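You operate a simulated robot arm through the tools that you are given. There is no shell and no other tool.

You run a simulated two-armed robot. Do the job below in one go: nothing can be reset, and whatever is moved stays where it is left.

TASK
Stand the grey bag in the foam, bag the good module, close up.
Fine: the bag goes into the open carton's foam pocket first; the module marked GOOD lies flat in it; fold the flap shut, then shut the lid.

It is judged by the outcome, as a careful person would: the job done as asked, and still so three seconds after it is handed in. It fails if anything else is knocked over, pushed out of place, dropped, spilled or broken. Lids that push on must go on centred and level and be pressed home; caps that screw on are set level and turned clockwise until they are tight. Flat cloth is picked up by pressing the open fingertips on it (5 to 10 N) and closing them slowly along it; thin cloth reads only 2 to 8 mm in the jaws.

THE ROBOT
Two 7-joint arms with two-finger parallel grippers on one trunk that stands fixed in place. Base frame: the origin is at the foot of the trunk, x ahead of it, y to its left, z up. Units: m, degrees, N and s.
The left shoulder is at [0.05, 0.209, 1.346], the right one opposite. With the tool pointing down near the work surface each hand reaches from about 0.1 to 0.84 m from the base axis, measured 20 degrees to its own side. Payload 4.4 kg a hand.
The tool frame of a hand sits at the grasp point between the pads (the TCP): z along the fingers, y along the line on which they close. The tips reach 0.023 m beyond it. Largest opening 0.094 m; finger width 0.038, thickness 0.01; the body of the gripper, 0.054 by 0.096 m, starts 0.039 m behind the TCP.
Orientation is that of the tool frame in the base frame, as [roll, pitch, yaw] about the fixed x, y, z axes, in that order (R = Rz(yaw) Ry(pitch) Rx(roll)). With the fingers straight down and closing along the base's y, the tool's x points along the base's -x, its y along +y and its z along -z.

THE INTERFACE
- The arms move only by the tool apply_moves. It takes "left_deltas", "right_deltas" or both (then of equal length, played together; a hand with none holds still); each is a list of rows, each an object (a shift or turn left out is 0, a gripper value left out holds the last) with "travel": the shift along the tool's x, y, z in mm, a list of three; "dr": the turn, a rotation vector about the tool's x, y, z in degrees, a list of three; "fingers": the closure in counts, from 0 (fully open) to 255 (shut). In form: [{"travel": [dx, dy, dz], "dr": [wx, wy, wz], "fingers": fingers}, ...]. A call has 1 to 20 rows; each row shifts and turns the commanded pose from where the row before left it, along the tool's axes as they then stand. Rows are played at 5 a second. More than 0.05 m and 8.6 degrees between two rows, or a gripper value outside its range, and nothing of the call is played. Where a pose cannot be reached the arm comes as near as it can. A force on the tool above 60 N (or 10 N above the force at the start of the call, whichever is more), or a blocked arm, ends the call early, and 0.2 s more pass. The fingers move at their own pace (about 0.108 m/s each) and stop on an object; they squeeze with about 23 N. The grip force told is the motor's: it shows also when the fingers shut on nothing. Time passes only in rows, and 0.2 s behind the last, so rows that do not move let the fingers close. It gives the time, the measured TCP pose, the force on the tool (base axes), the opening and the grip force at its end, in the units of the frame above (readings bear some noise), with the torque about the TCP (base axes, N m) and any sound that the robot's microphone picked up.
- Cameras (640 x 400 px; columns grow to the right, rows downward): "scene" is now at [0.1503, -0.0279, 1.516]; the picture's right is [-0.32, -0.95, 0.00], its down [-0.55, 0.18, -0.81] and it looks along [0.77, -0.26, -0.58] (base axes); focal length 275 px, centre (320, 200). "left" rides on the left gripper at [0.086, -0.016, -0.074] in its tool frame; the picture's right is [0.18, 0.98, 0.00], its down [-0.58, 0.11, -0.81] and it looks along [-0.79, 0.15, 0.59] (tool axes); focal length 243 px, centre (320, 200). "right" rides on the right gripper at [0.086, 0.016, -0.074] in its tool frame; the picture's right is [-0.18, 0.98, 0.00], its down [-0.58, -0.11, -0.81] and it looks along [-0.79, -0.15, 0.59] (tool axes); focal length 243 px, centre (320, 200).
- camera(camera): a new picture of that camera. The clock stands still meanwhile.
- lift_body(by): slides the trunk up (or, below 0, down) by that many m; the arms and the scene camera ride with it, the base frame stays. It gives what a move gives, with no picture.
- aim_head(pan, tilt): turns the head with the scene camera to pan (to the left, within 80 degrees either way) and tilt (down, from -29 to 69), counted from straight ahead of the robot. It gives what a move gives.
- point_at(camera, pixels): for up to 12 pixels [column, row] of the newest picture of that camera ("zoom" is the newest enlarged one), the place [x, y, z] in the base frame of the surface seen there, good to about 0.003 m. The clock stands still meanwhile.
- enlarge(camera, box): a new picture of the part [left, top, right, bottom] of that camera's present view, enlarged. The clock stands still meanwhile.
- sign_off(): hands the job in; it is judged then, once.

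Unless the task says otherwise, let go and move clear before handing in.

The tools are called after "Request:" as a command line: name --argument value ..., lists and objects as JSON in quotes. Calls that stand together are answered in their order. apply_moves: Moves the arms, as the interface text tells. Its arguments: {"type":"object","properties":{"left_deltas":{"type":"array","items":{"type":"object","properties":{"travel":{"type":"array","items":{"type":"number"}},"dr":{"type":"array","items":{"type":"number"}},"fingers":{"type":"number"}}}},"right_deltas":{"type":"array","items":{"type":"object","properties":{"travel":{"type":"array","items":{"type":"number"}},"dr":{"type":"array","items":{"type":"number"}},"fingers":{"type":"number"}}}}},"required":[]} The other tools are called the same way: lift_body (by) slides the trunk up or down; aim_head (pan, tilt) turns the head that bears the scene camera; camera (camera) takes a picture; point_at (camera, pixels) gives the place of the surface under pixels of a picture; enlarge (camera, box) takes an enlarged picture of a part of a camera's view; sign_off () hands the job in.

At the start:

```text
time: 0.0
left_position: [0.6595, 0.0387, 1.3298]
left_tcp_rot: [180.0, 0.0, -180.0]
left_wrist_force: [0.5, 0.1, 0.1]
left_torque: [0.0, 0.01, 0.02]
left_gripper_width: 0.0939
left_gripper_force: 0.1
right_position: [0.4243, -0.3826, 1.2854]
right_tcp_rot: [179.8, 0.1, 180.0]
right_wrist_force: [0.3, 0.3, 0.5]
right_torque: [0.0, -0.02, -0.01]
right_gripper_width: 0.0939
right_gripper_force: 0.1
trunk travel left (down, up): [-0.425, 0.138]
head pan, tilt: [-18.4, 35.7]
```

scene: 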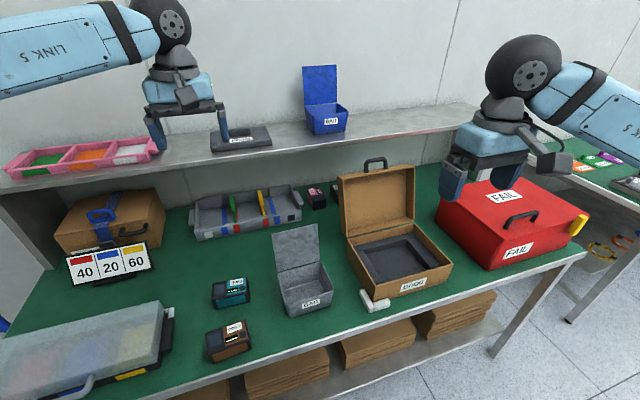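
right: 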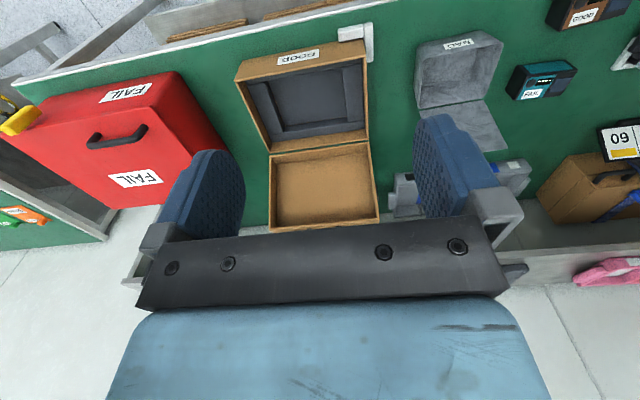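
left: 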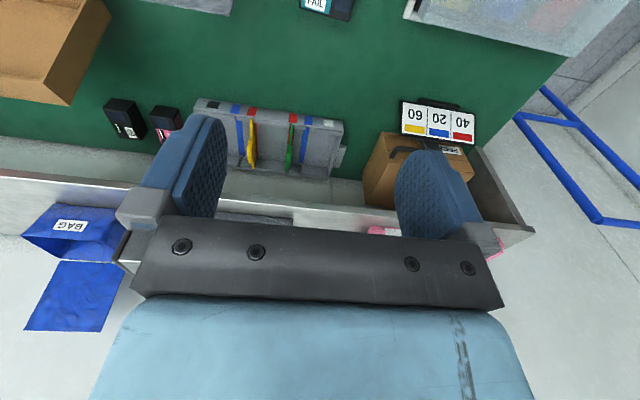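

The scene shows a grey bag with an upright flap near (302,275), an open carton with a foam pocket near (395,255), and two modules near (230,292) and (227,342). I'll take closer looks before moving anything.

Request:
enlarge --camera "scene" --box '[180, 200, 340, 380]'

Request:
enlarge --camera "scene" --box '[320, 150, 480, 320]'

Request:
enlarge --camera "scene" --box '[180, 150, 360, 250]'

```text
2.22 times, centred on (260, 290) of scene
```

zoom: 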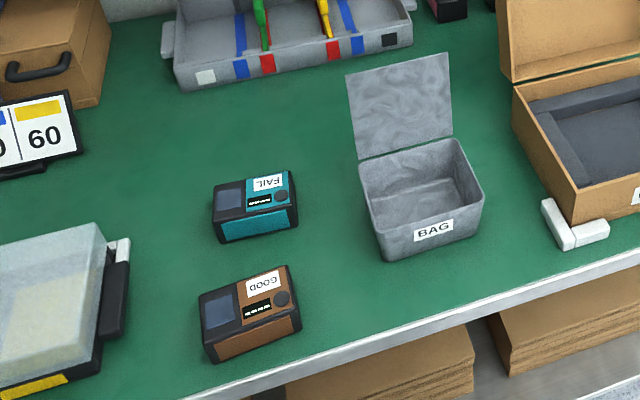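

```text
2.35 times, centred on (400, 235) of scene
```

zoom: 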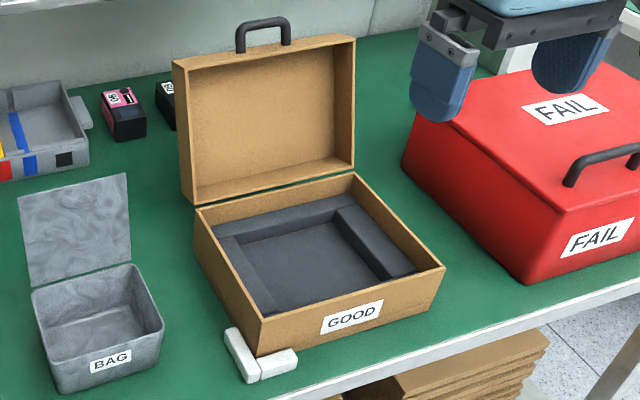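

```text
3.56 times, centred on (270, 200) of scene
```

zoom: 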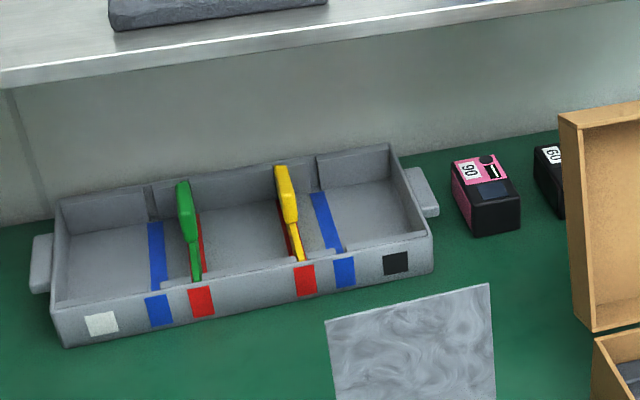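

The front brown module reads GOOD and the teal one reads FAIL. Next I'll measure the bag, carton, foam pocket and module.

Request:
enlarge --camera "scene" --box '[260, 210, 350, 325]'

Request:
point_at --camera "scene" --pixels '[[275, 233], [319, 224], [279, 271], [328, 264], [289, 309], [333, 298], [308, 285], [340, 175], [415, 167], [380, 299], [452, 262], [347, 236]]'

Request:
point_at --camera "scene" --pixels '[[206, 332], [244, 322], [211, 353], [249, 343], [225, 338], [213, 283], [246, 278], [360, 245], [414, 233], [382, 284], [436, 265], [395, 258]]'

```text
3.48 times, centred on (305, 268) of scene
```

zoom: 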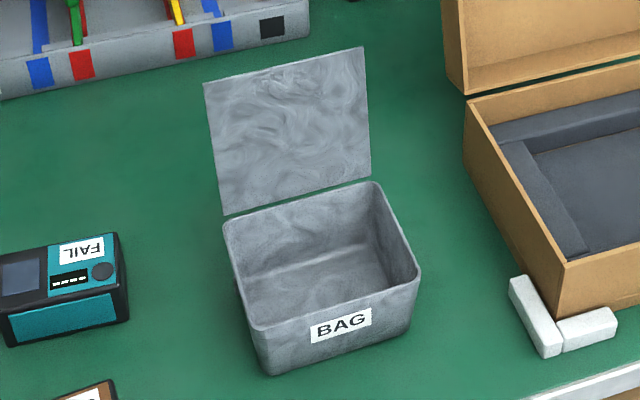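

```text
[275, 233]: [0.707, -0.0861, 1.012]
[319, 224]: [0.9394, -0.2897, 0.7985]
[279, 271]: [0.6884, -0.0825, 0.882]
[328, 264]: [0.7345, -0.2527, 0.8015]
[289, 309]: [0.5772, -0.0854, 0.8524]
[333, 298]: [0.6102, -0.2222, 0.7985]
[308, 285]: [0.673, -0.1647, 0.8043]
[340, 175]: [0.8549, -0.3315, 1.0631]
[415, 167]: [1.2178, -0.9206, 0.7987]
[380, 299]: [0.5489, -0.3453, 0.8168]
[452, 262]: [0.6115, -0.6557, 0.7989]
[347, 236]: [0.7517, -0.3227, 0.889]
```

```text
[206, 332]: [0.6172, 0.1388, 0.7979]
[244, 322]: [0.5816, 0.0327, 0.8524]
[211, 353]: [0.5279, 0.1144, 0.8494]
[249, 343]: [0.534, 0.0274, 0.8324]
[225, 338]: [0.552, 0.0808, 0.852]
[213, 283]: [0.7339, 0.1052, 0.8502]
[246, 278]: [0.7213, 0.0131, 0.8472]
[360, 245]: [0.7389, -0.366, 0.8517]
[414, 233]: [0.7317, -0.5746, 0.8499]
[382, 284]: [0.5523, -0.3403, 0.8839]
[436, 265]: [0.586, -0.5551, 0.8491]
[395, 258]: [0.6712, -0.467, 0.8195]
```

The bag rim sits at about z 0.88 and the table is at 0.7985. I'll measure the bag more finely in an enlarged view.

Request:
point_at --camera "zoom" --pixels '[[208, 88], [361, 52], [228, 210], [366, 170], [228, 228], [376, 185], [416, 274], [256, 327], [320, 280], [340, 322], [238, 282], [300, 205]]'

Request:
enlarge --camera "right" --box '[400, 20, 540, 170]'

```text
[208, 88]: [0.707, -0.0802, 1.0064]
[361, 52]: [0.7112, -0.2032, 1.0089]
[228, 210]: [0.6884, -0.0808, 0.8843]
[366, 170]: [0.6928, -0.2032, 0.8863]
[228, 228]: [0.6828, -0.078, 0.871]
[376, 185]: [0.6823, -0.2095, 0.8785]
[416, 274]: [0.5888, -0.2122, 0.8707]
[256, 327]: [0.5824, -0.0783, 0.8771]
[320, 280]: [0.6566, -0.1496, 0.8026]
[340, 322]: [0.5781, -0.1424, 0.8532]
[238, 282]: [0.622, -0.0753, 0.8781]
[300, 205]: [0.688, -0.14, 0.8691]
```

```text
2.67 times, centred on (470, 95) of right
```

zoom: 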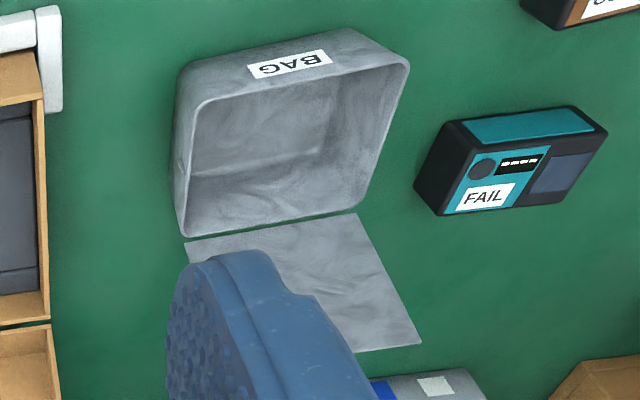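

The bag rim spans about x 0.578–0.688 and y −0.075 to −0.212, with its flap standing at the back. Next I'll measure the carton and foam pocket in detail.

Request:
enlarge --camera "scene" --box '[335, 205, 465, 310]'

Request:
enlarge --camera "right" --box '[220, 20, 400, 240]'

```text
3.81 times, centred on (400, 258) of scene
```

zoom: 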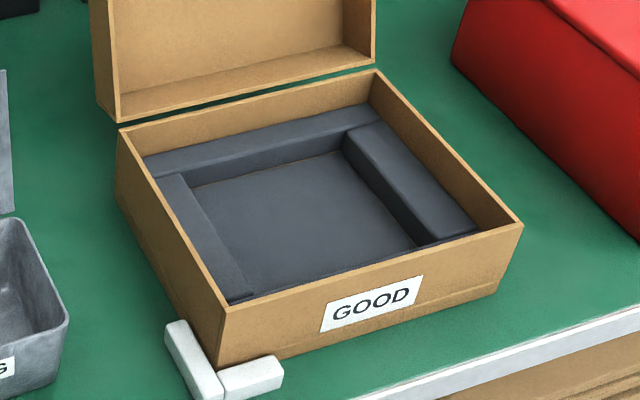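

```text
1.82 times, centred on (310, 130) of right
```

zoom: 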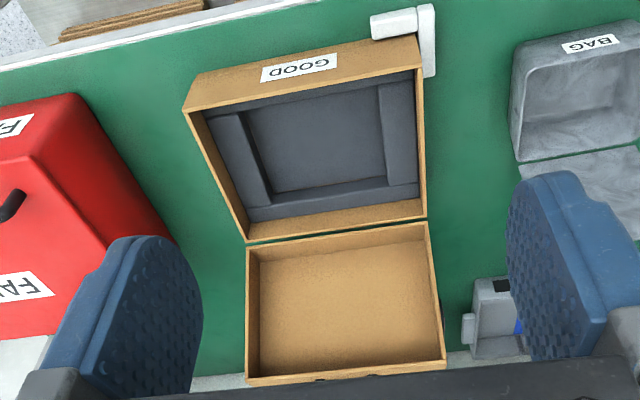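

The right camera's zoom shows foam on all four sides of the pocket. I'll measure its edges from this view.

Request:
point_at --camera "zoom" --pixels '[[262, 140], [377, 130], [320, 185], [310, 100], [248, 140], [392, 130], [325, 196], [310, 92], [320, 140], [225, 140], [405, 130], [330, 207]]'

Request:
point_at --camera "right" --pixels '[[236, 80], [366, 42], [370, 138], [272, 151], [240, 62], [363, 72], [287, 137], [338, 75], [275, 160], [375, 220], [270, 225], [310, 60]]'

```text
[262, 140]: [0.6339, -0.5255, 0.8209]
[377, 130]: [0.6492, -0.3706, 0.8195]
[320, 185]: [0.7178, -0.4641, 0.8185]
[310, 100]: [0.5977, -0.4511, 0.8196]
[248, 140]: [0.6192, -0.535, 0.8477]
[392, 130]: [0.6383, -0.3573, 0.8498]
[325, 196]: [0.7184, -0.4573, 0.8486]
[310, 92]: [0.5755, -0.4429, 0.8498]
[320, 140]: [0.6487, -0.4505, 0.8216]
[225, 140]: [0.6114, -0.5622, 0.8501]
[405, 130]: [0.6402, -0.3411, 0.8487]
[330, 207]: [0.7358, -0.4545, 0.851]
```

```text
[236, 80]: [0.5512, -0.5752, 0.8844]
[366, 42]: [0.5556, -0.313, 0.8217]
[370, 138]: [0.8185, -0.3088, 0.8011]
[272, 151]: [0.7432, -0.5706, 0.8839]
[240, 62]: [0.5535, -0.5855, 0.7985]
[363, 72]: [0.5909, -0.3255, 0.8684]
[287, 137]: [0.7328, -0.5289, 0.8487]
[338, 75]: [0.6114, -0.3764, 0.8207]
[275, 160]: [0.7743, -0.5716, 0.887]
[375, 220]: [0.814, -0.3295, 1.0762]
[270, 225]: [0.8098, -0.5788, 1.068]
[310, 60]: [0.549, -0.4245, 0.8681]
```

The carton spans about x 0.549–0.755 and y −0.578 to −0.32, with a pocket of about 0.138 by 0.16 m centred near (0.649, −0.449). I'll move the left arm clear and turn the right hand so that its fingers close along x.

Request:
apply_moves --left_deltas '[{"travel": [25, 32, 0]}, {"travel": [25, 32, 0]}, {"travel": [25, 32, 0]}, {"travel": [25, 32, 0]}, {"travel": [25, 32, 0]}, {"travel": [25, 32, 0]}, {"travel": [25, 32, 0]}, {"travel": [25, 32, 0]}, {}, {}, {}]' --right_deltas '[{"dr": [0, 0, 8.1818]}, {"dr": [0, 0, 8.1818]}, {"dr": [0, 0, 8.1818]}, {"dr": [0, 0, 8.1818]}, {"dr": [0, 0, 8.1818]}, {"dr": [0, 0, 8.1818]}, {"dr": [0, 0, 8.1818]}, {"dr": [0, 0, 8.1818]}, {"dr": [0, 0, 8.1818]}, {"dr": [0, 0, 8.1818]}, {"dr": [0, 0, 8.1818]}]'

```text
time: 2.4
left_position: [0.4568, 0.2949, 1.3307]
left_tcp_rot: [180.0, 0.0, -180.0]
left_wrist_force: [0.3, 0.4, 0.3]
left_torque: [0.0, -0.01, 0.0]
left_gripper_width: 0.0942
left_gripper_force: 0.1
right_position: [0.4251, -0.3827, 1.2872]
right_tcp_rot: [180.0, 0.0, 89.9]
right_wrist_force: [-0.5, 0.1, 1.0]
right_torque: [0.02, 0.02, -0.01]
right_gripper_width: 0.094
right_gripper_force: 0.0
trunk travel left (down, up): [-0.425, 0.138]
head pan, tilt: [-18.4, 35.7]
```

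Both arms moved freely and the right hand now closes along x. I'll bring it above the bag's front wall and re-aim the head.

Request:
apply_moves --right_deltas '[{"travel": [30, 19.4, 22]}, {"travel": [30, 19.4, 22]}, {"travel": [30, 19.4, 22]}, {"travel": [30, 19.4, 22]}, {"travel": [30, 19.4, 22]}, {"travel": [30, 19.4, 22]}, {"travel": [30, 19.4, 22]}, {"travel": [30, 19.4, 22]}, {}]'

Request:
aim_head --pan -25 --tilt 42

Request:
camera --camera "scene"

Request:
camera --camera "right"

```text
time: 4.4
left_position: [0.4571, 0.2946, 1.3314]
left_tcp_rot: [-180.0, 0.0, 179.9]
left_wrist_force: [-0.6, -0.1, 0.3]
left_torque: [0.03, -0.04, -0.01]
left_gripper_width: 0.0937
left_gripper_force: 0.1
right_position: [0.5771, -0.1423, 1.1083]
right_tcp_rot: [179.9, 0.0, 89.9]
right_wrist_force: [0.0, 0.1, 1.0]
right_torque: [0.01, 0.01, -0.01]
right_gripper_width: 0.0939
right_gripper_force: 0.0
trunk travel left (down, up): [-0.425, 0.138]
head pan, tilt: [-18.4, 35.7]
```

```text
time: 5.1
left_position: [0.4575, 0.2951, 1.3321]
left_tcp_rot: [-179.9, 0.0, 179.9]
left_wrist_force: [0.6, -0.5, 0.0]
left_torque: [0.0, -0.03, -0.02]
left_gripper_width: 0.0939
left_gripper_force: 0.1
right_position: [0.5764, -0.1421, 1.1092]
right_tcp_rot: [-180.0, 0.1, 90.1]
right_wrist_force: [-0.9, 0.0, 0.3]
right_torque: [-0.02, 0.01, -0.02]
right_gripper_width: 0.0941
right_gripper_force: 0.1
trunk travel left (down, up): [-0.425, 0.138]
head pan, tilt: [-25.0, 42.0]
```

```text
taken
```

scene: 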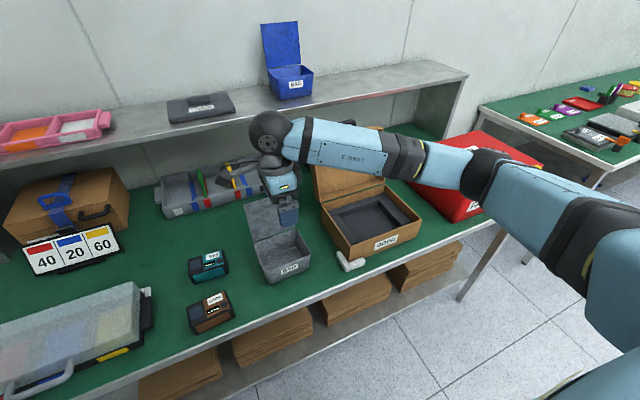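

```text
taken
```

right: 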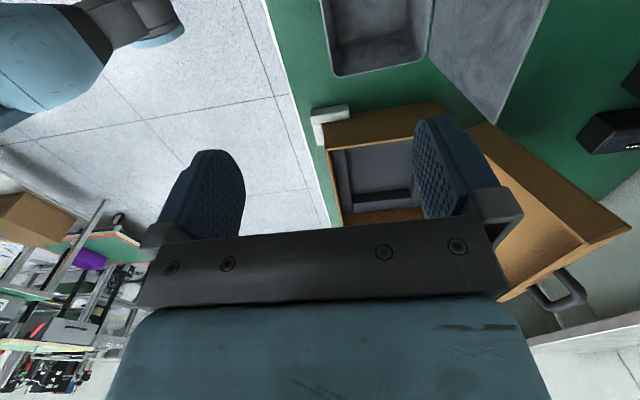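

The right forearm appears to pass near the carton lid at (340,150). I'll check its 3D position before descending.

Request:
point_at --camera "scene" --pixels '[[300, 155], [340, 163], [385, 170], [430, 180], [480, 190], [340, 145], [405, 155], [268, 135], [600, 230], [335, 178], [375, 185], [350, 95]]'

Request:
enlarge --camera "scene" --box '[220, 80, 540, 290]'

```text
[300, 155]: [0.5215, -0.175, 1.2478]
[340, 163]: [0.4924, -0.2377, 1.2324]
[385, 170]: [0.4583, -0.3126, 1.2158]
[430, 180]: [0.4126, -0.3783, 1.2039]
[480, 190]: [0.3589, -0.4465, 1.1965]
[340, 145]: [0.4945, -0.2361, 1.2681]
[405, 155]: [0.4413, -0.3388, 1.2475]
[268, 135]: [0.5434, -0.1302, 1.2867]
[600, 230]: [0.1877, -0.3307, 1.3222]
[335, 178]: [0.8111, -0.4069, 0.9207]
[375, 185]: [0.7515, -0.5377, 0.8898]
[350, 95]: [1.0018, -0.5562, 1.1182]
```

```text
1.90 times, centred on (380, 185) of scene
```

zoom: 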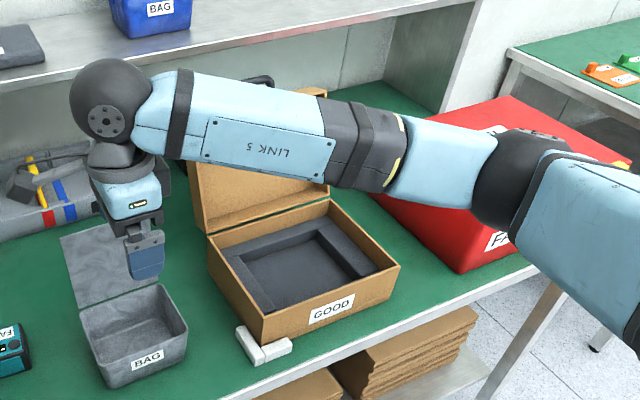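

The forearm is at x below 0.54 and z about 1.2, clear of the lid. I'll measure the bag's front wall precisely from the wrist camera.

Request:
enlarge --camera "right" --box '[290, 0, 480, 130]'

Request:
enlarge --camera "scene" --box '[240, 220, 330, 290]'

```text
3.08 times, centred on (385, 65) of right
```

zoom: 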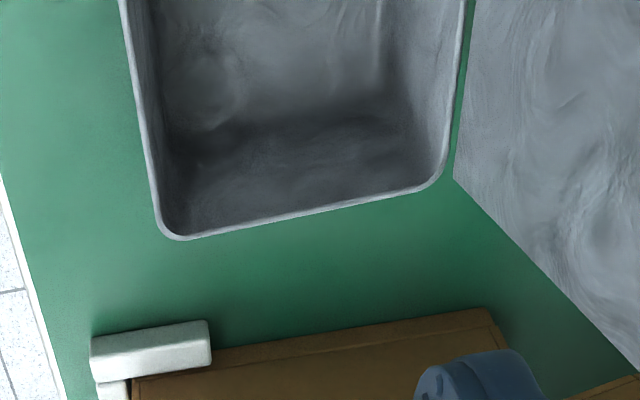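

```text
5.71 times, centred on (285, 255) of scene
```

zoom: 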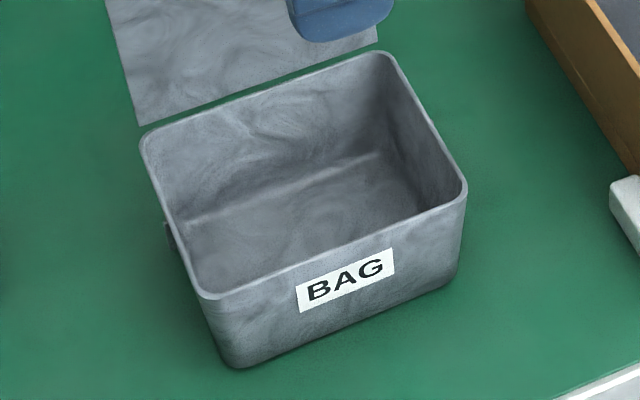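

The rim is thin, with rounded corners, and there is a small gap at the flap hinge. I'll read the rim coordinates.

Request:
point_at --camera "zoom" --pixels '[[212, 297], [340, 243], [455, 197], [345, 270], [163, 190], [150, 142], [380, 55], [270, 95], [425, 120], [300, 230], [168, 235], [240, 345]]'

Request:
enlarge --camera "right" --box '[300, 0, 460, 100]'

Request:
point_at --camera "zoom" --pixels '[[96, 90], [100, 160], [87, 60], [105, 205], [280, 255], [517, 120], [525, 60], [130, 130], [110, 130], [560, 150]]'

```text
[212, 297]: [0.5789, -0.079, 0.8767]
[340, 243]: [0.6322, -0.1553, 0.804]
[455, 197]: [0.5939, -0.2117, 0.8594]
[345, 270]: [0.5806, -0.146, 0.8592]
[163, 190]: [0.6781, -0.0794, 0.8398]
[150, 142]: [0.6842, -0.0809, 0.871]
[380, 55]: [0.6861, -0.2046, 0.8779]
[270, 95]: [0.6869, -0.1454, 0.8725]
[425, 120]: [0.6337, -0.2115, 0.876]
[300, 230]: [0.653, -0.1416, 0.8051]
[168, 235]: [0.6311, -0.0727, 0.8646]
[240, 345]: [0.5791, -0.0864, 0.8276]
```

```text
4.00 times, centred on (380, 50) of right
```

zoom: 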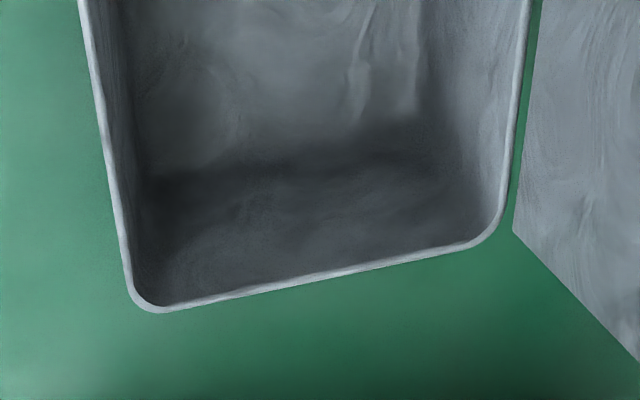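

```text
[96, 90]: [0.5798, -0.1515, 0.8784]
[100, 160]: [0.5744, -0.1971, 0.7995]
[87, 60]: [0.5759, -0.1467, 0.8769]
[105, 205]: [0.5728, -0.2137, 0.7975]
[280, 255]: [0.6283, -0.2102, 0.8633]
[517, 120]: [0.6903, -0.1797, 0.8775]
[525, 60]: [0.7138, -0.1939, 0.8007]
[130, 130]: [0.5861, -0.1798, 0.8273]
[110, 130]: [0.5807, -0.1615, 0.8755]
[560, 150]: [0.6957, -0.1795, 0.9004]
```

The front wall is at x ≈ 0.577–0.582 with the rim at z ≈ 0.878. I'll straddle it at its middle with the fingers partly open and stop just above grasp depth to check.

Request:
apply_moves --right_deltas '[{"travel": [0, 1, 36], "fingers": 120}, {"travel": [0, 1, 36]}, {"travel": [0, 1, 36]}, {"travel": [0, 0, 36]}, {"travel": [0, 0, 36]}, {"travel": [0, 0, 20]}, {}]'

Request:
enlarge --camera "scene" --box '[220, 180, 350, 290]'

Request:
camera --camera "right"

```text
time: 6.7
left_position: [0.4577, 0.2936, 1.3316]
left_tcp_rot: [180.0, -0.1, -179.9]
left_wrist_force: [-0.4, -0.5, 0.3]
left_torque: [0.01, 0.01, 0.0]
left_gripper_width: 0.0941
left_gripper_force: 0.1
right_position: [0.5834, -0.1405, 0.9086]
right_tcp_rot: [-179.9, 0.0, 90.0]
right_wrist_force: [0.1, -0.8, 0.0]
right_torque: [-0.03, 0.03, 0.02]
right_gripper_width: 0.0496
right_gripper_force: 0.1
trunk travel left (down, up): [-0.425, 0.138]
head pan, tilt: [-25.0, 42.0]
```

```text
3.64 times, centred on (285, 235) of scene
```

zoom: 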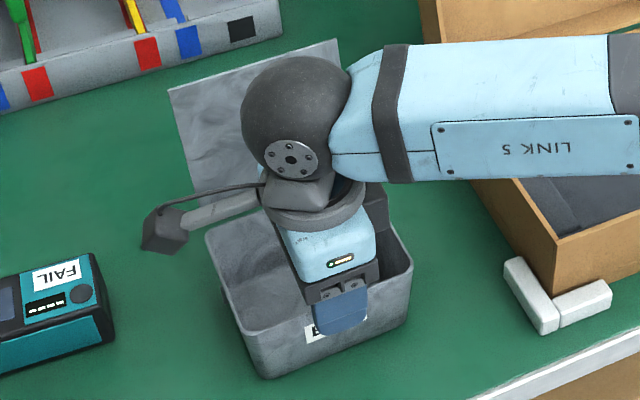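

```text
taken
```

right: 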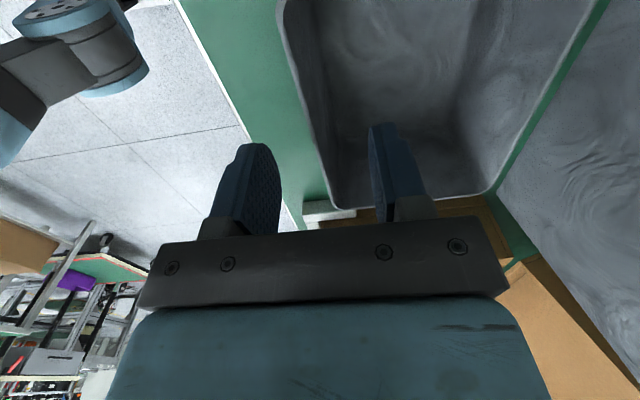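

The fingers straddle the front wall (rim line running from (285,0) to (330,205), between fingers at 255 and 385). I'll correct x by −3 mm, descend to z ≈ 0.873 and close gently.

Request:
apply_moves --right_deltas '[{"travel": [0, -3, 10]}, {"travel": [0, 0, 13]}, {"travel": [0, 0, 12]}, {}, {"fingers": 180}, {"fingers": 220}, {"fingers": 255}, {}, {}, {}]'

Request:
camera --camera "right"

Request:
enlarge --camera "scene" --box '[220, 180, 350, 290]'

```text
time: 8.9
left_position: [0.4579, 0.2948, 1.3304]
left_tcp_rot: [-180.0, -0.1, 179.9]
left_wrist_force: [-0.8, -0.3, 0.5]
left_torque: [-0.01, 0.0, -0.01]
left_gripper_width: 0.094
left_gripper_force: 0.1
right_position: [0.5785, -0.1412, 0.8752]
right_tcp_rot: [-179.9, 0.0, 90.1]
right_wrist_force: [3.1, 1.1, 3.9]
right_torque: [0.04, -0.63, 0.19]
right_gripper_width: 0.0036
right_gripper_force: 23.2
trunk travel left (down, up): [-0.425, 0.138]
head pan, tilt: [-25.0, 42.0]
```

```text
taken
```

right: 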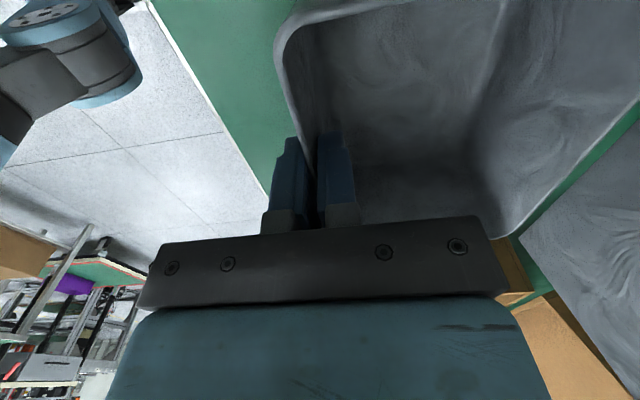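

```text
3.64 times, centred on (285, 235) of scene
```

zoom: 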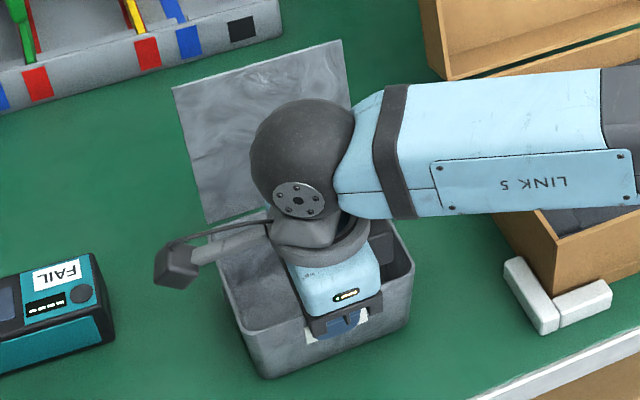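

The wall is gripped (3.6 mm at 23 N). I'll lift slightly and check that the bag comes up level.

Request:
apply_moves --right_deltas '[{"travel": [0, 0, -5]}, {"travel": [0, 0, -10]}, {"travel": [0, 0, -15]}, {"travel": [0, 0, -15]}, {}, {}]'

Request:
enlarge --camera "scene" --box '[220, 180, 350, 290]'

Request:
camera --camera "right"

```text
time: 10.3
left_position: [0.4575, 0.2938, 1.3306]
left_tcp_rot: [179.9, 0.0, -180.0]
left_wrist_force: [0.1, 1.2, -1.2]
left_torque: [0.01, -0.01, -0.02]
left_gripper_width: 0.094
left_gripper_force: 0.1
right_position: [0.5804, -0.1409, 0.9199]
right_tcp_rot: [-179.9, -0.1, 90.1]
right_wrist_force: [-0.2, -0.8, -0.7]
right_torque: [-0.03, 0.06, 0.01]
right_gripper_width: 0.0021
right_gripper_force: 23.0
trunk travel left (down, up): [-0.425, 0.138]
head pan, tilt: [-25.0, 42.0]
```

```text
3.64 times, centred on (285, 235) of scene
```

zoom: 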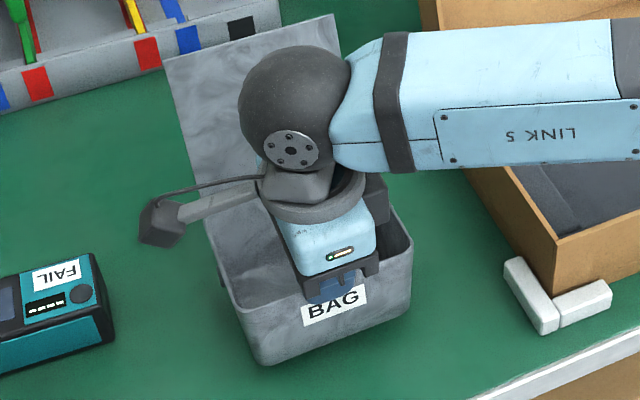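

```text
taken
```

right: 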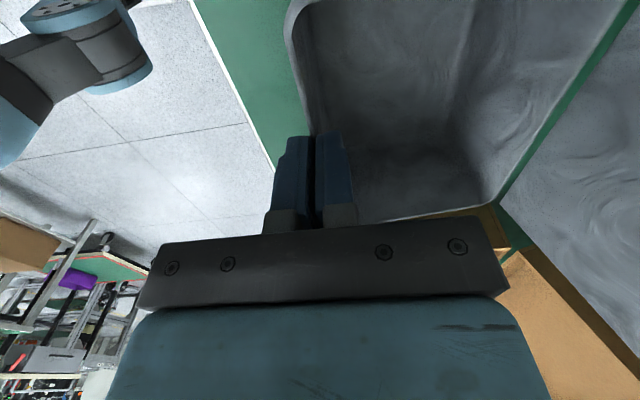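

The label is more visible now, so the fingers may have slid up the wall. I'll measure the bag's position against the table.

Request:
point_at --camera "scene" --pixels '[[294, 253], [292, 276], [315, 265], [331, 252], [281, 235], [330, 242], [292, 270], [325, 264], [300, 262]]'

Request:
enlarge --camera "scene" --box '[260, 220, 350, 290]'

Request:
point_at --camera "zoom" --pixels '[[180, 275], [235, 320], [220, 260], [380, 240], [420, 200], [300, 330], [400, 270], [225, 340], [355, 255]]'

```text
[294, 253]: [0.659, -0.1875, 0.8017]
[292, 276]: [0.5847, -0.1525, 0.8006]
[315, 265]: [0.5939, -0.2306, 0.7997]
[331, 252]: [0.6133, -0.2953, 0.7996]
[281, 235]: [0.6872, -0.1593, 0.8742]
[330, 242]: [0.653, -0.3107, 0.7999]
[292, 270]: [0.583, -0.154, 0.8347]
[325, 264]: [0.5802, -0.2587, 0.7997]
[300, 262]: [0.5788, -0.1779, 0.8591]
```

```text
5.71 times, centred on (305, 255) of scene
```

zoom: 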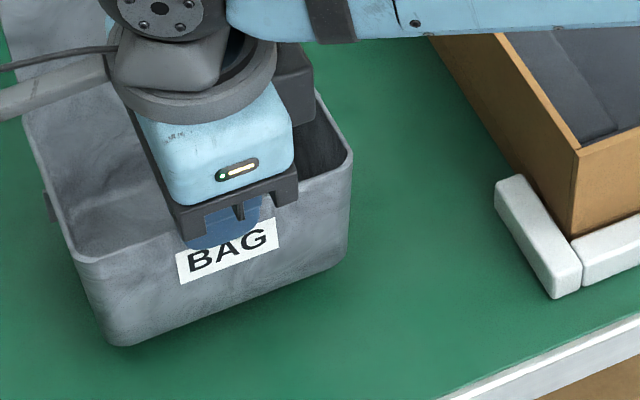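

```text
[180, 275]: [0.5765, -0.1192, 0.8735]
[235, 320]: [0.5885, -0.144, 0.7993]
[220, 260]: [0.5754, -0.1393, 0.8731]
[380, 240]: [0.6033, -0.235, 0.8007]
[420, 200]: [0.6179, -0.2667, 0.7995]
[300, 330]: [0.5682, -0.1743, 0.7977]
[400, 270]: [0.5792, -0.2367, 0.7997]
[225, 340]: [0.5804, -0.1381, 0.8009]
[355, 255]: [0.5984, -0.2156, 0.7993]
```

Request:
point_at --camera "zoom" --pixels '[[105, 262], [125, 330], [115, 290], [330, 200], [340, 185], [340, 240], [150, 275], [70, 230], [345, 160], [280, 215], [225, 235], [140, 345]]'

Request:
enlarge --camera "right" --box '[230, 80, 400, 240]'

```text
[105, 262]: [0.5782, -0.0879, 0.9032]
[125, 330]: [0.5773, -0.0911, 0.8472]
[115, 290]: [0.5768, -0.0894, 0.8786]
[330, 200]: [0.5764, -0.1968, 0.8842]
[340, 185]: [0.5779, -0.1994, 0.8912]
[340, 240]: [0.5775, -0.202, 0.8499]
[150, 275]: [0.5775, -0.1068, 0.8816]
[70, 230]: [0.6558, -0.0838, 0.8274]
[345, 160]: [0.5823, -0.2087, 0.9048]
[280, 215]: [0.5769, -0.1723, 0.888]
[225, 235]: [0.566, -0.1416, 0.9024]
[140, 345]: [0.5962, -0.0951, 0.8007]
```

```text
2.50 times, centred on (315, 160) of right
```

zoom: 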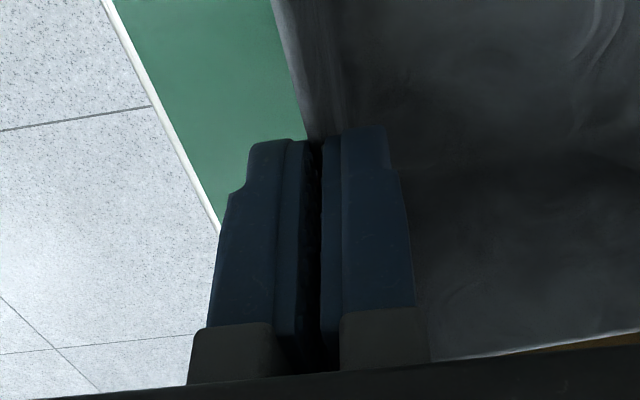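

The front rim is now at z ≈ 0.905 with the TCP at 0.920, so the bag lifted level but slid about 18 mm in the jaws. I'll set it back down and regrip deeper.

Request:
apply_moves --right_deltas '[{}, {}, {"travel": [0, 0, 9]}, {"travel": [0, 0, 9]}, {"travel": [0, 0, 7]}, {"travel": [0, 0, 2]}, {}]'

Request:
enlarge --camera "scene" --box '[240, 200, 350, 290]'

```text
time: 11.9
left_position: [0.4571, 0.2947, 1.3329]
left_tcp_rot: [-180.0, 0.0, 180.0]
left_wrist_force: [0.3, -0.4, -0.1]
left_torque: [0.01, 0.03, -0.01]
left_gripper_width: 0.0943
left_gripper_force: 0.0
right_position: [0.5811, -0.1428, 0.8932]
right_tcp_rot: [180.0, 0.0, 90.0]
right_wrist_force: [-3.4, 0.8, 5.0]
right_torque: [0.11, -0.17, 0.08]
right_gripper_width: 0.0026
right_gripper_force: 22.7
trunk travel left (down, up): [-0.425, 0.138]
head pan, tilt: [-25.0, 42.0]
```

```text
4.44 times, centred on (295, 245) of scene
```

zoom: 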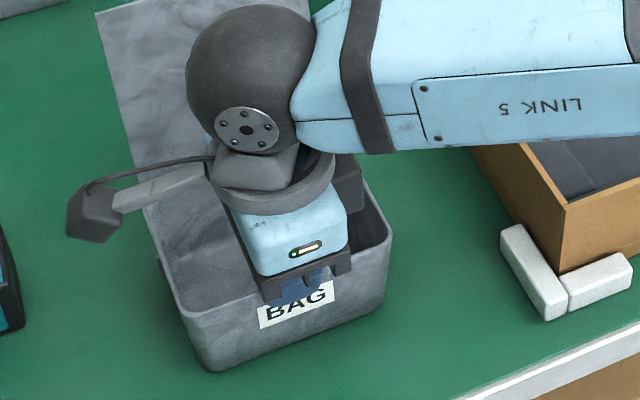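

It is back on the table (5 N upward). I'll open, go about 35 mm deeper and regrip.

Request:
apply_moves --right_deltas '[{"fingers": 170}, {}, {"travel": [0, -2, 10]}, {"travel": [0, 0, 13]}, {"travel": [0, 0, 12]}, {}, {"fingers": 210}, {"fingers": 235}, {"fingers": 255}, {}, {}]'

Request:
enlarge --camera "right" --box '[200, 0, 540, 240]'

```text
time: 14.3
left_position: [0.4576, 0.294, 1.3316]
left_tcp_rot: [-179.9, 0.0, -180.0]
left_wrist_force: [-1.0, -0.5, -0.9]
left_torque: [0.04, 0.02, -0.02]
left_gripper_width: 0.0942
left_gripper_force: 0.0
right_position: [0.5772, -0.142, 0.8576]
right_tcp_rot: [179.9, 0.0, 90.0]
right_wrist_force: [5.1, 0.0, 7.6]
right_torque: [0.07, -1.08, 0.06]
right_gripper_width: 0.0044
right_gripper_force: 22.9
trunk travel left (down, up): [-0.425, 0.138]
head pan, tilt: [-25.0, 42.0]
```

```text
1.67 times, centred on (370, 120) of right
```

zoom: 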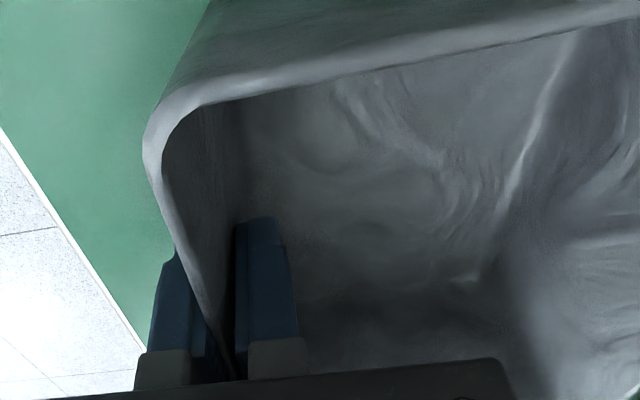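

It is gripped again (4.4 mm, TCP about 20 mm below the rim). The torque suggests the wall leans slightly outward. I'll lift a little and check for slip and tilt.

Request:
apply_moves --right_deltas '[{"travel": [0, 0, -4]}, {"travel": [0, 0, -6]}, {"travel": [0, 0, -10]}, {"travel": [0, 0, -10]}, {}, {}]'

Request:
enlarge --camera "scene" --box '[260, 220, 350, 290]'

Request:
enlarge --camera "right" --box '[200, 0, 540, 240]'

```text
time: 15.7
left_position: [0.4572, 0.2951, 1.3308]
left_tcp_rot: [179.9, 0.1, -180.0]
left_wrist_force: [0.1, 0.1, -0.1]
left_torque: [0.01, 0.01, 0.05]
left_gripper_width: 0.0942
left_gripper_force: 0.2
right_position: [0.578, -0.1438, 0.888]
right_tcp_rot: [-179.9, -0.1, 90.0]
right_wrist_force: [-0.6, 0.1, -1.5]
right_torque: [0.0, 0.06, 0.0]
right_gripper_width: 0.0027
right_gripper_force: 23.2
trunk travel left (down, up): [-0.425, 0.138]
head pan, tilt: [-25.0, 42.0]
```

```text
5.71 times, centred on (305, 255) of scene
```

zoom: 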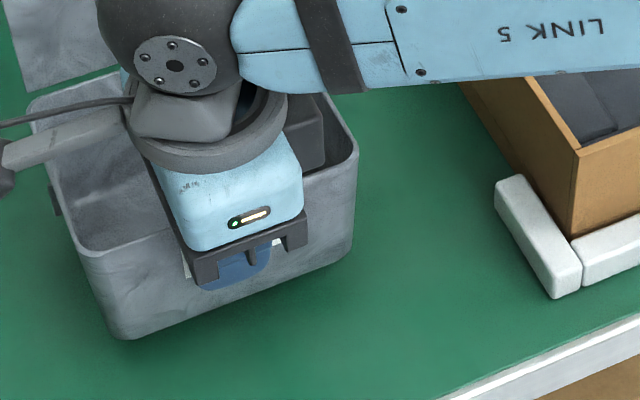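

```text
1.67 times, centred on (370, 120) of right
```

zoom: 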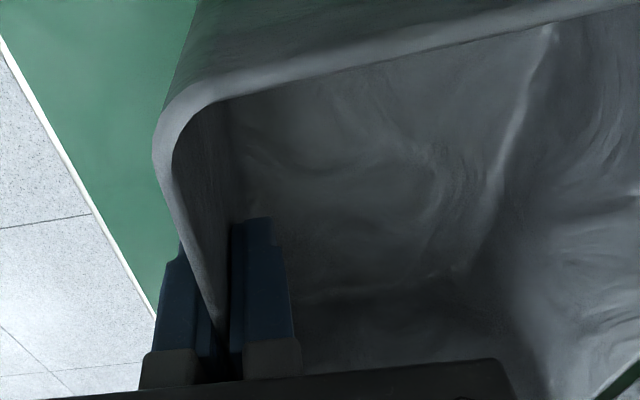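

It now carries about 1.5 N with no residual torque, so the bag is held. I'll check its level and slip.

Request:
point_at --camera "scene" --pixels '[[273, 249], [276, 262], [318, 246], [316, 237], [264, 223], [305, 220], [278, 271]]'

Request:
enlarge --camera "scene" --box '[250, 200, 340, 290]'

Request:
point_at --camera "zoom" --pixels '[[178, 282], [193, 340], [380, 210], [395, 195], [395, 270], [130, 190], [140, 205], [165, 255], [210, 350], [110, 155], [125, 130], [375, 160]]'

```text
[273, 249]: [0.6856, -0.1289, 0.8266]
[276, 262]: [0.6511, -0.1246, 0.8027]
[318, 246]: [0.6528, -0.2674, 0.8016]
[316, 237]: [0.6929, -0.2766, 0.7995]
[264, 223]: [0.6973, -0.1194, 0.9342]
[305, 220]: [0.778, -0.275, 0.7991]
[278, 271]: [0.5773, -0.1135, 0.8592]
```

```text
4.44 times, centred on (295, 245) of scene
```

zoom: 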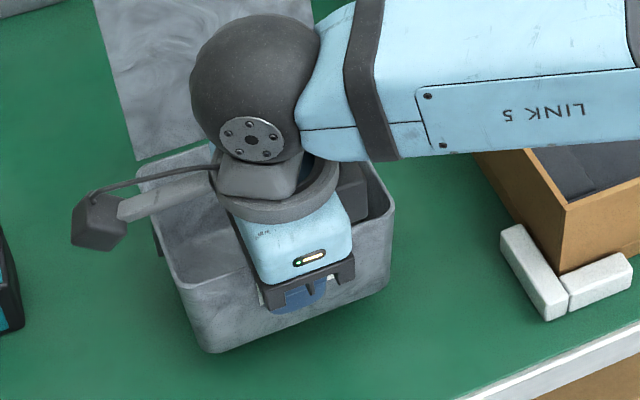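

```text
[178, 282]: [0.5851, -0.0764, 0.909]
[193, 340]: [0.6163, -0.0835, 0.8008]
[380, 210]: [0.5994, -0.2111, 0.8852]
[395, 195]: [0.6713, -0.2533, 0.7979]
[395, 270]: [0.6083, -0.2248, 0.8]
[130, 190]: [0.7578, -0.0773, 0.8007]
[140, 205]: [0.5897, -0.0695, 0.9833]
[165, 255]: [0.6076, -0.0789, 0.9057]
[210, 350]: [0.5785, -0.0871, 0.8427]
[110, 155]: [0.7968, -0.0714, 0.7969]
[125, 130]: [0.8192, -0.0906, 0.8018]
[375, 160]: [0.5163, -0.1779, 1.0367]
```

No slip this time: the rim rose 30 mm with the hand. I'll check whether the back is lower than the front.

Request:
point_at --camera "zoom" --pixels '[[142, 175], [148, 195], [156, 222], [172, 270], [139, 165], [388, 185], [391, 210], [200, 320], [386, 230], [386, 280], [205, 155], [160, 150]]'

```text
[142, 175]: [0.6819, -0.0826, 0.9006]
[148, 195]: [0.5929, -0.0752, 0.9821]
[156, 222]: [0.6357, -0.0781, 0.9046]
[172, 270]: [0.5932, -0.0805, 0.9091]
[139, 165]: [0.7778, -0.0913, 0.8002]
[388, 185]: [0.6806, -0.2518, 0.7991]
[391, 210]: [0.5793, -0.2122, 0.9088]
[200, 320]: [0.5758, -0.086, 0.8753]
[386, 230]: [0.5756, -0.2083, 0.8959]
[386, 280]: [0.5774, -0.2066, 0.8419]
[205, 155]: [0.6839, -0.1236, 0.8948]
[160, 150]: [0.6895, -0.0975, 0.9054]
```

The back rim is roughly 4–5° lower than the front. I'll raise the bag clear of the carton and tilt the hand −4° to level it, then re-measure.

Request:
apply_moves --right_deltas '[{"travel": [0, 0, -10]}, {"travel": [0, 0, -16]}, {"travel": [0, 0, -20]}, {"travel": [0, 0, -22]}, {"travel": [0, 0, -22]}, {"travel": [0, 0, -20]}, {"travel": [0, 0, -10]}, {"dr": [-1, 0, 0]}, {"dr": [-1, 0, 0]}, {"dr": [-1, 0, 0]}, {"dr": [-1, 0, 0]}, {}, {}]'

Request:
camera --camera "scene"

Request:
enlarge --camera "scene" --box '[235, 130, 345, 270]'

```text
time: 18.5
left_position: [0.4571, 0.2945, 1.3318]
left_tcp_rot: [179.9, 0.0, 180.0]
left_wrist_force: [0.4, -0.6, 0.1]
left_torque: [0.01, -0.02, -0.01]
left_gripper_width: 0.0939
left_gripper_force: 0.0
right_position: [0.5779, -0.1428, 1.0104]
right_tcp_rot: [176.0, 0.0, 90.0]
right_wrist_force: [0.6, 0.6, -0.2]
right_torque: [-0.02, 0.02, 0.01]
right_gripper_width: 0.0027
right_gripper_force: 22.9
trunk travel left (down, up): [-0.425, 0.138]
head pan, tilt: [-25.0, 42.0]
```

```text
taken
```

scene: 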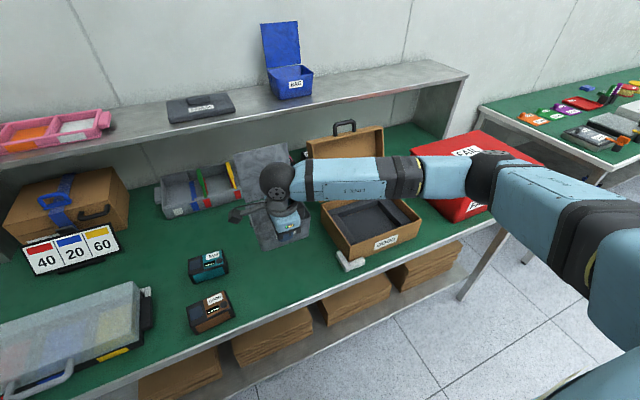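

```text
2.86 times, centred on (290, 200) of scene
```

zoom: 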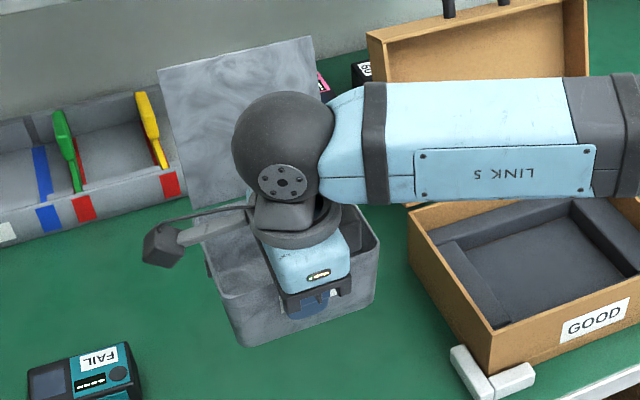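

I'll check the bag's rim points for level now.

Request:
enlarge --camera "scene" --box '[240, 190, 330, 260]'

Request:
point_at --camera "zoom" --pixels '[[110, 250], [100, 220], [92, 195], [85, 165], [130, 272], [118, 265], [335, 165], [338, 178], [120, 300], [325, 250], [140, 160], [150, 90]]'

```text
5.71 times, centred on (285, 225) of scene
```

zoom: 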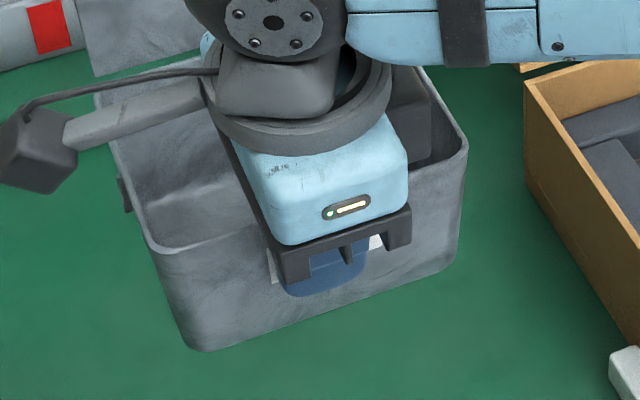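

```text
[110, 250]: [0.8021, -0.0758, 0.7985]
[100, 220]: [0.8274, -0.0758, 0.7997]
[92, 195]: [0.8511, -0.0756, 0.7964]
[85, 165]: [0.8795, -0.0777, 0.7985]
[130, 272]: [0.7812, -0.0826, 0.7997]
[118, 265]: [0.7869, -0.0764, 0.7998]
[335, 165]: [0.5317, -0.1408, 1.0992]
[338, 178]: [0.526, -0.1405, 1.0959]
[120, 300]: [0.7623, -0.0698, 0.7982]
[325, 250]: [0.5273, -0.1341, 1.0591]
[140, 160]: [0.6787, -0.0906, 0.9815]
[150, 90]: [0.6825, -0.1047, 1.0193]
```

Request:
point_at --camera "zoom" --pixels '[[111, 142], [114, 150], [128, 188], [131, 197], [146, 228], [150, 236], [166, 250], [180, 250], [462, 150], [455, 175], [420, 72], [200, 345]]'

```text
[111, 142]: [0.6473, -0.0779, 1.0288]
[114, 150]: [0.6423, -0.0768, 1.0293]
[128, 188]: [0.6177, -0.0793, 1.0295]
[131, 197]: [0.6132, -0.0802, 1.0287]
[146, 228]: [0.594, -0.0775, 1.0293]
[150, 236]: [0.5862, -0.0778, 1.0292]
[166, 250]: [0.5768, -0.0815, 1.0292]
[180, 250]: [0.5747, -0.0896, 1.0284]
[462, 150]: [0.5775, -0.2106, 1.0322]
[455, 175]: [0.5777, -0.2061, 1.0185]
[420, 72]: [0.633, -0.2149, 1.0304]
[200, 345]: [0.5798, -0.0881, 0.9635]
```

The bag is level now (rim z ≈ 1.029 all round). I'll carry it sideways over the carton pocket, slowly.

Request:
apply_moves --right_deltas '[{"travel": [-8, 0, 0]}, {"travel": [-16, 1, 0]}, {"travel": [-24, 1.5, 0]}, {"travel": [-24, 1.5, 0]}, {"travel": [-24, 1.5, 0]}, {"travel": [-24, 1.5, 0]}, {"travel": [-24, 1.5, 0]}, {"travel": [-24, 1.5, 0]}, {"travel": [-24, 1.5, 0]}, {"travel": [-24, 1.5, 0]}, {"travel": [-24, 1.5, 0]}, {"travel": [-24, 1.5, 0]}, {"travel": [-22, 0.5, 0]}, {"travel": [-12, 0, 0]}, {"travel": [-4, 0, 0]}, {}, {}]'

Request:
camera --camera "scene"

Request:
enlarge --camera "scene" --box '[300, 130, 460, 270]'

Request:
camera --camera "right"

```text
time: 22.1
left_position: [0.458, 0.294, 1.3307]
left_tcp_rot: [180.0, 0.0, -180.0]
left_wrist_force: [-0.2, -0.3, 0.0]
left_torque: [0.01, 0.01, 0.04]
left_gripper_width: 0.0941
left_gripper_force: 0.1
right_position: [0.5939, -0.4432, 1.0095]
right_tcp_rot: [175.9, 0.0, 90.0]
right_wrist_force: [0.1, -0.4, -0.5]
right_torque: [-0.01, 0.03, -0.01]
right_gripper_width: 0.0028
right_gripper_force: 22.9
trunk travel left (down, up): [-0.425, 0.138]
head pan, tilt: [-25.0, 42.0]
```

```text
taken
```

scene: 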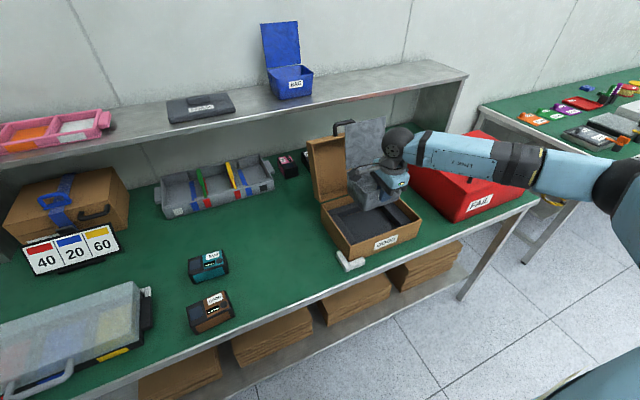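

```text
2.86 times, centred on (380, 200) of scene
```

zoom: 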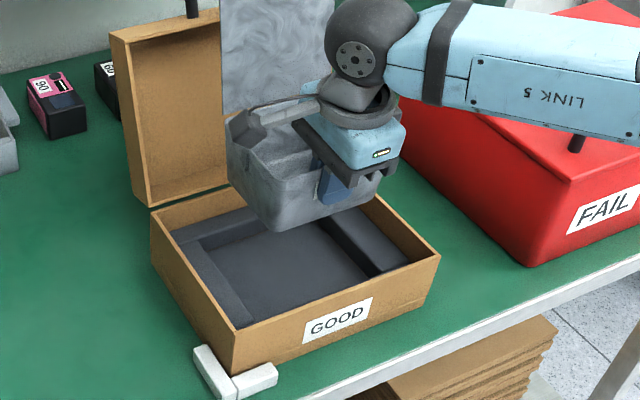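

```text
taken
```

right: 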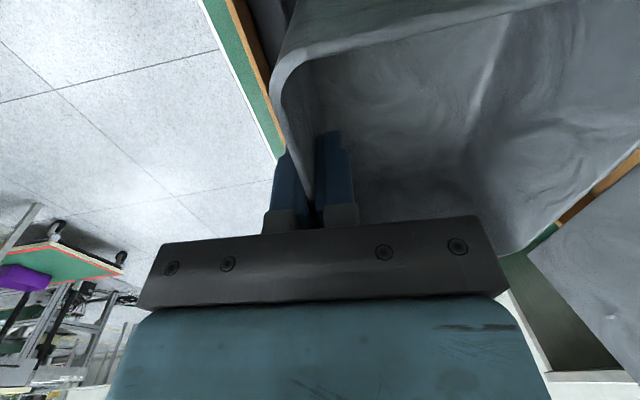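

The bag hangs over the carton and is clear of the lid. I'll measure the pocket edges precisely before lowering.

Request:
enlarge --camera "scene" --box '[330, 190, 430, 260]'

```text
5.71 times, centred on (380, 225) of scene
```

zoom: 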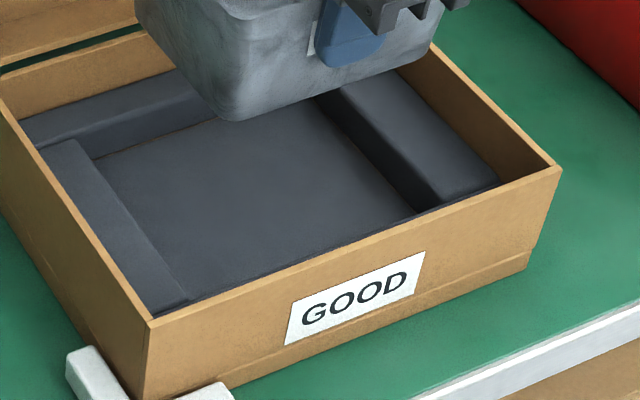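

Request:
point_at --camera "zoom" --pixels '[[120, 220], [128, 218], [137, 214], [145, 212], [385, 165], [375, 170], [395, 160], [365, 172], [160, 115], [160, 128], [160, 136], [300, 240]]'

Request:
point_at --camera "zoom" --pixels '[[185, 290], [200, 296], [280, 262], [280, 270], [400, 213], [400, 220], [415, 200], [250, 120], [170, 40], [150, 15], [330, 55], [80, 230]]'

```text
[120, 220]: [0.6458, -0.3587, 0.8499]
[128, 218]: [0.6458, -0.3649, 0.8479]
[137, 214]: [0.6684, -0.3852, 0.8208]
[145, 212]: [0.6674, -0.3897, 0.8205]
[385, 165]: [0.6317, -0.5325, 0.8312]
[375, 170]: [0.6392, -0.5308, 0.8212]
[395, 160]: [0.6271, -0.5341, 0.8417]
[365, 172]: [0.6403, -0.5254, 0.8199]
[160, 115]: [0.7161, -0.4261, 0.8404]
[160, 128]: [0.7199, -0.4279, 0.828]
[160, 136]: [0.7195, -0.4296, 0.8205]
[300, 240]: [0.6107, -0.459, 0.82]
```

```text
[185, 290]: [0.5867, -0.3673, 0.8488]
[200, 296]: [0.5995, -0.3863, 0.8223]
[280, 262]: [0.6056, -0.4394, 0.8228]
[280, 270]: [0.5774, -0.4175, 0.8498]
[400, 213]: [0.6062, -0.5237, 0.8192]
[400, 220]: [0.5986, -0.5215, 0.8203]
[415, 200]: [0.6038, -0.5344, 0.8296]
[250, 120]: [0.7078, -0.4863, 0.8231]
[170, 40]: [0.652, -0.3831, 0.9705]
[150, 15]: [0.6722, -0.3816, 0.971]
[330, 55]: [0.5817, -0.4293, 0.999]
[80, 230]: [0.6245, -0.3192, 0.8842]
```

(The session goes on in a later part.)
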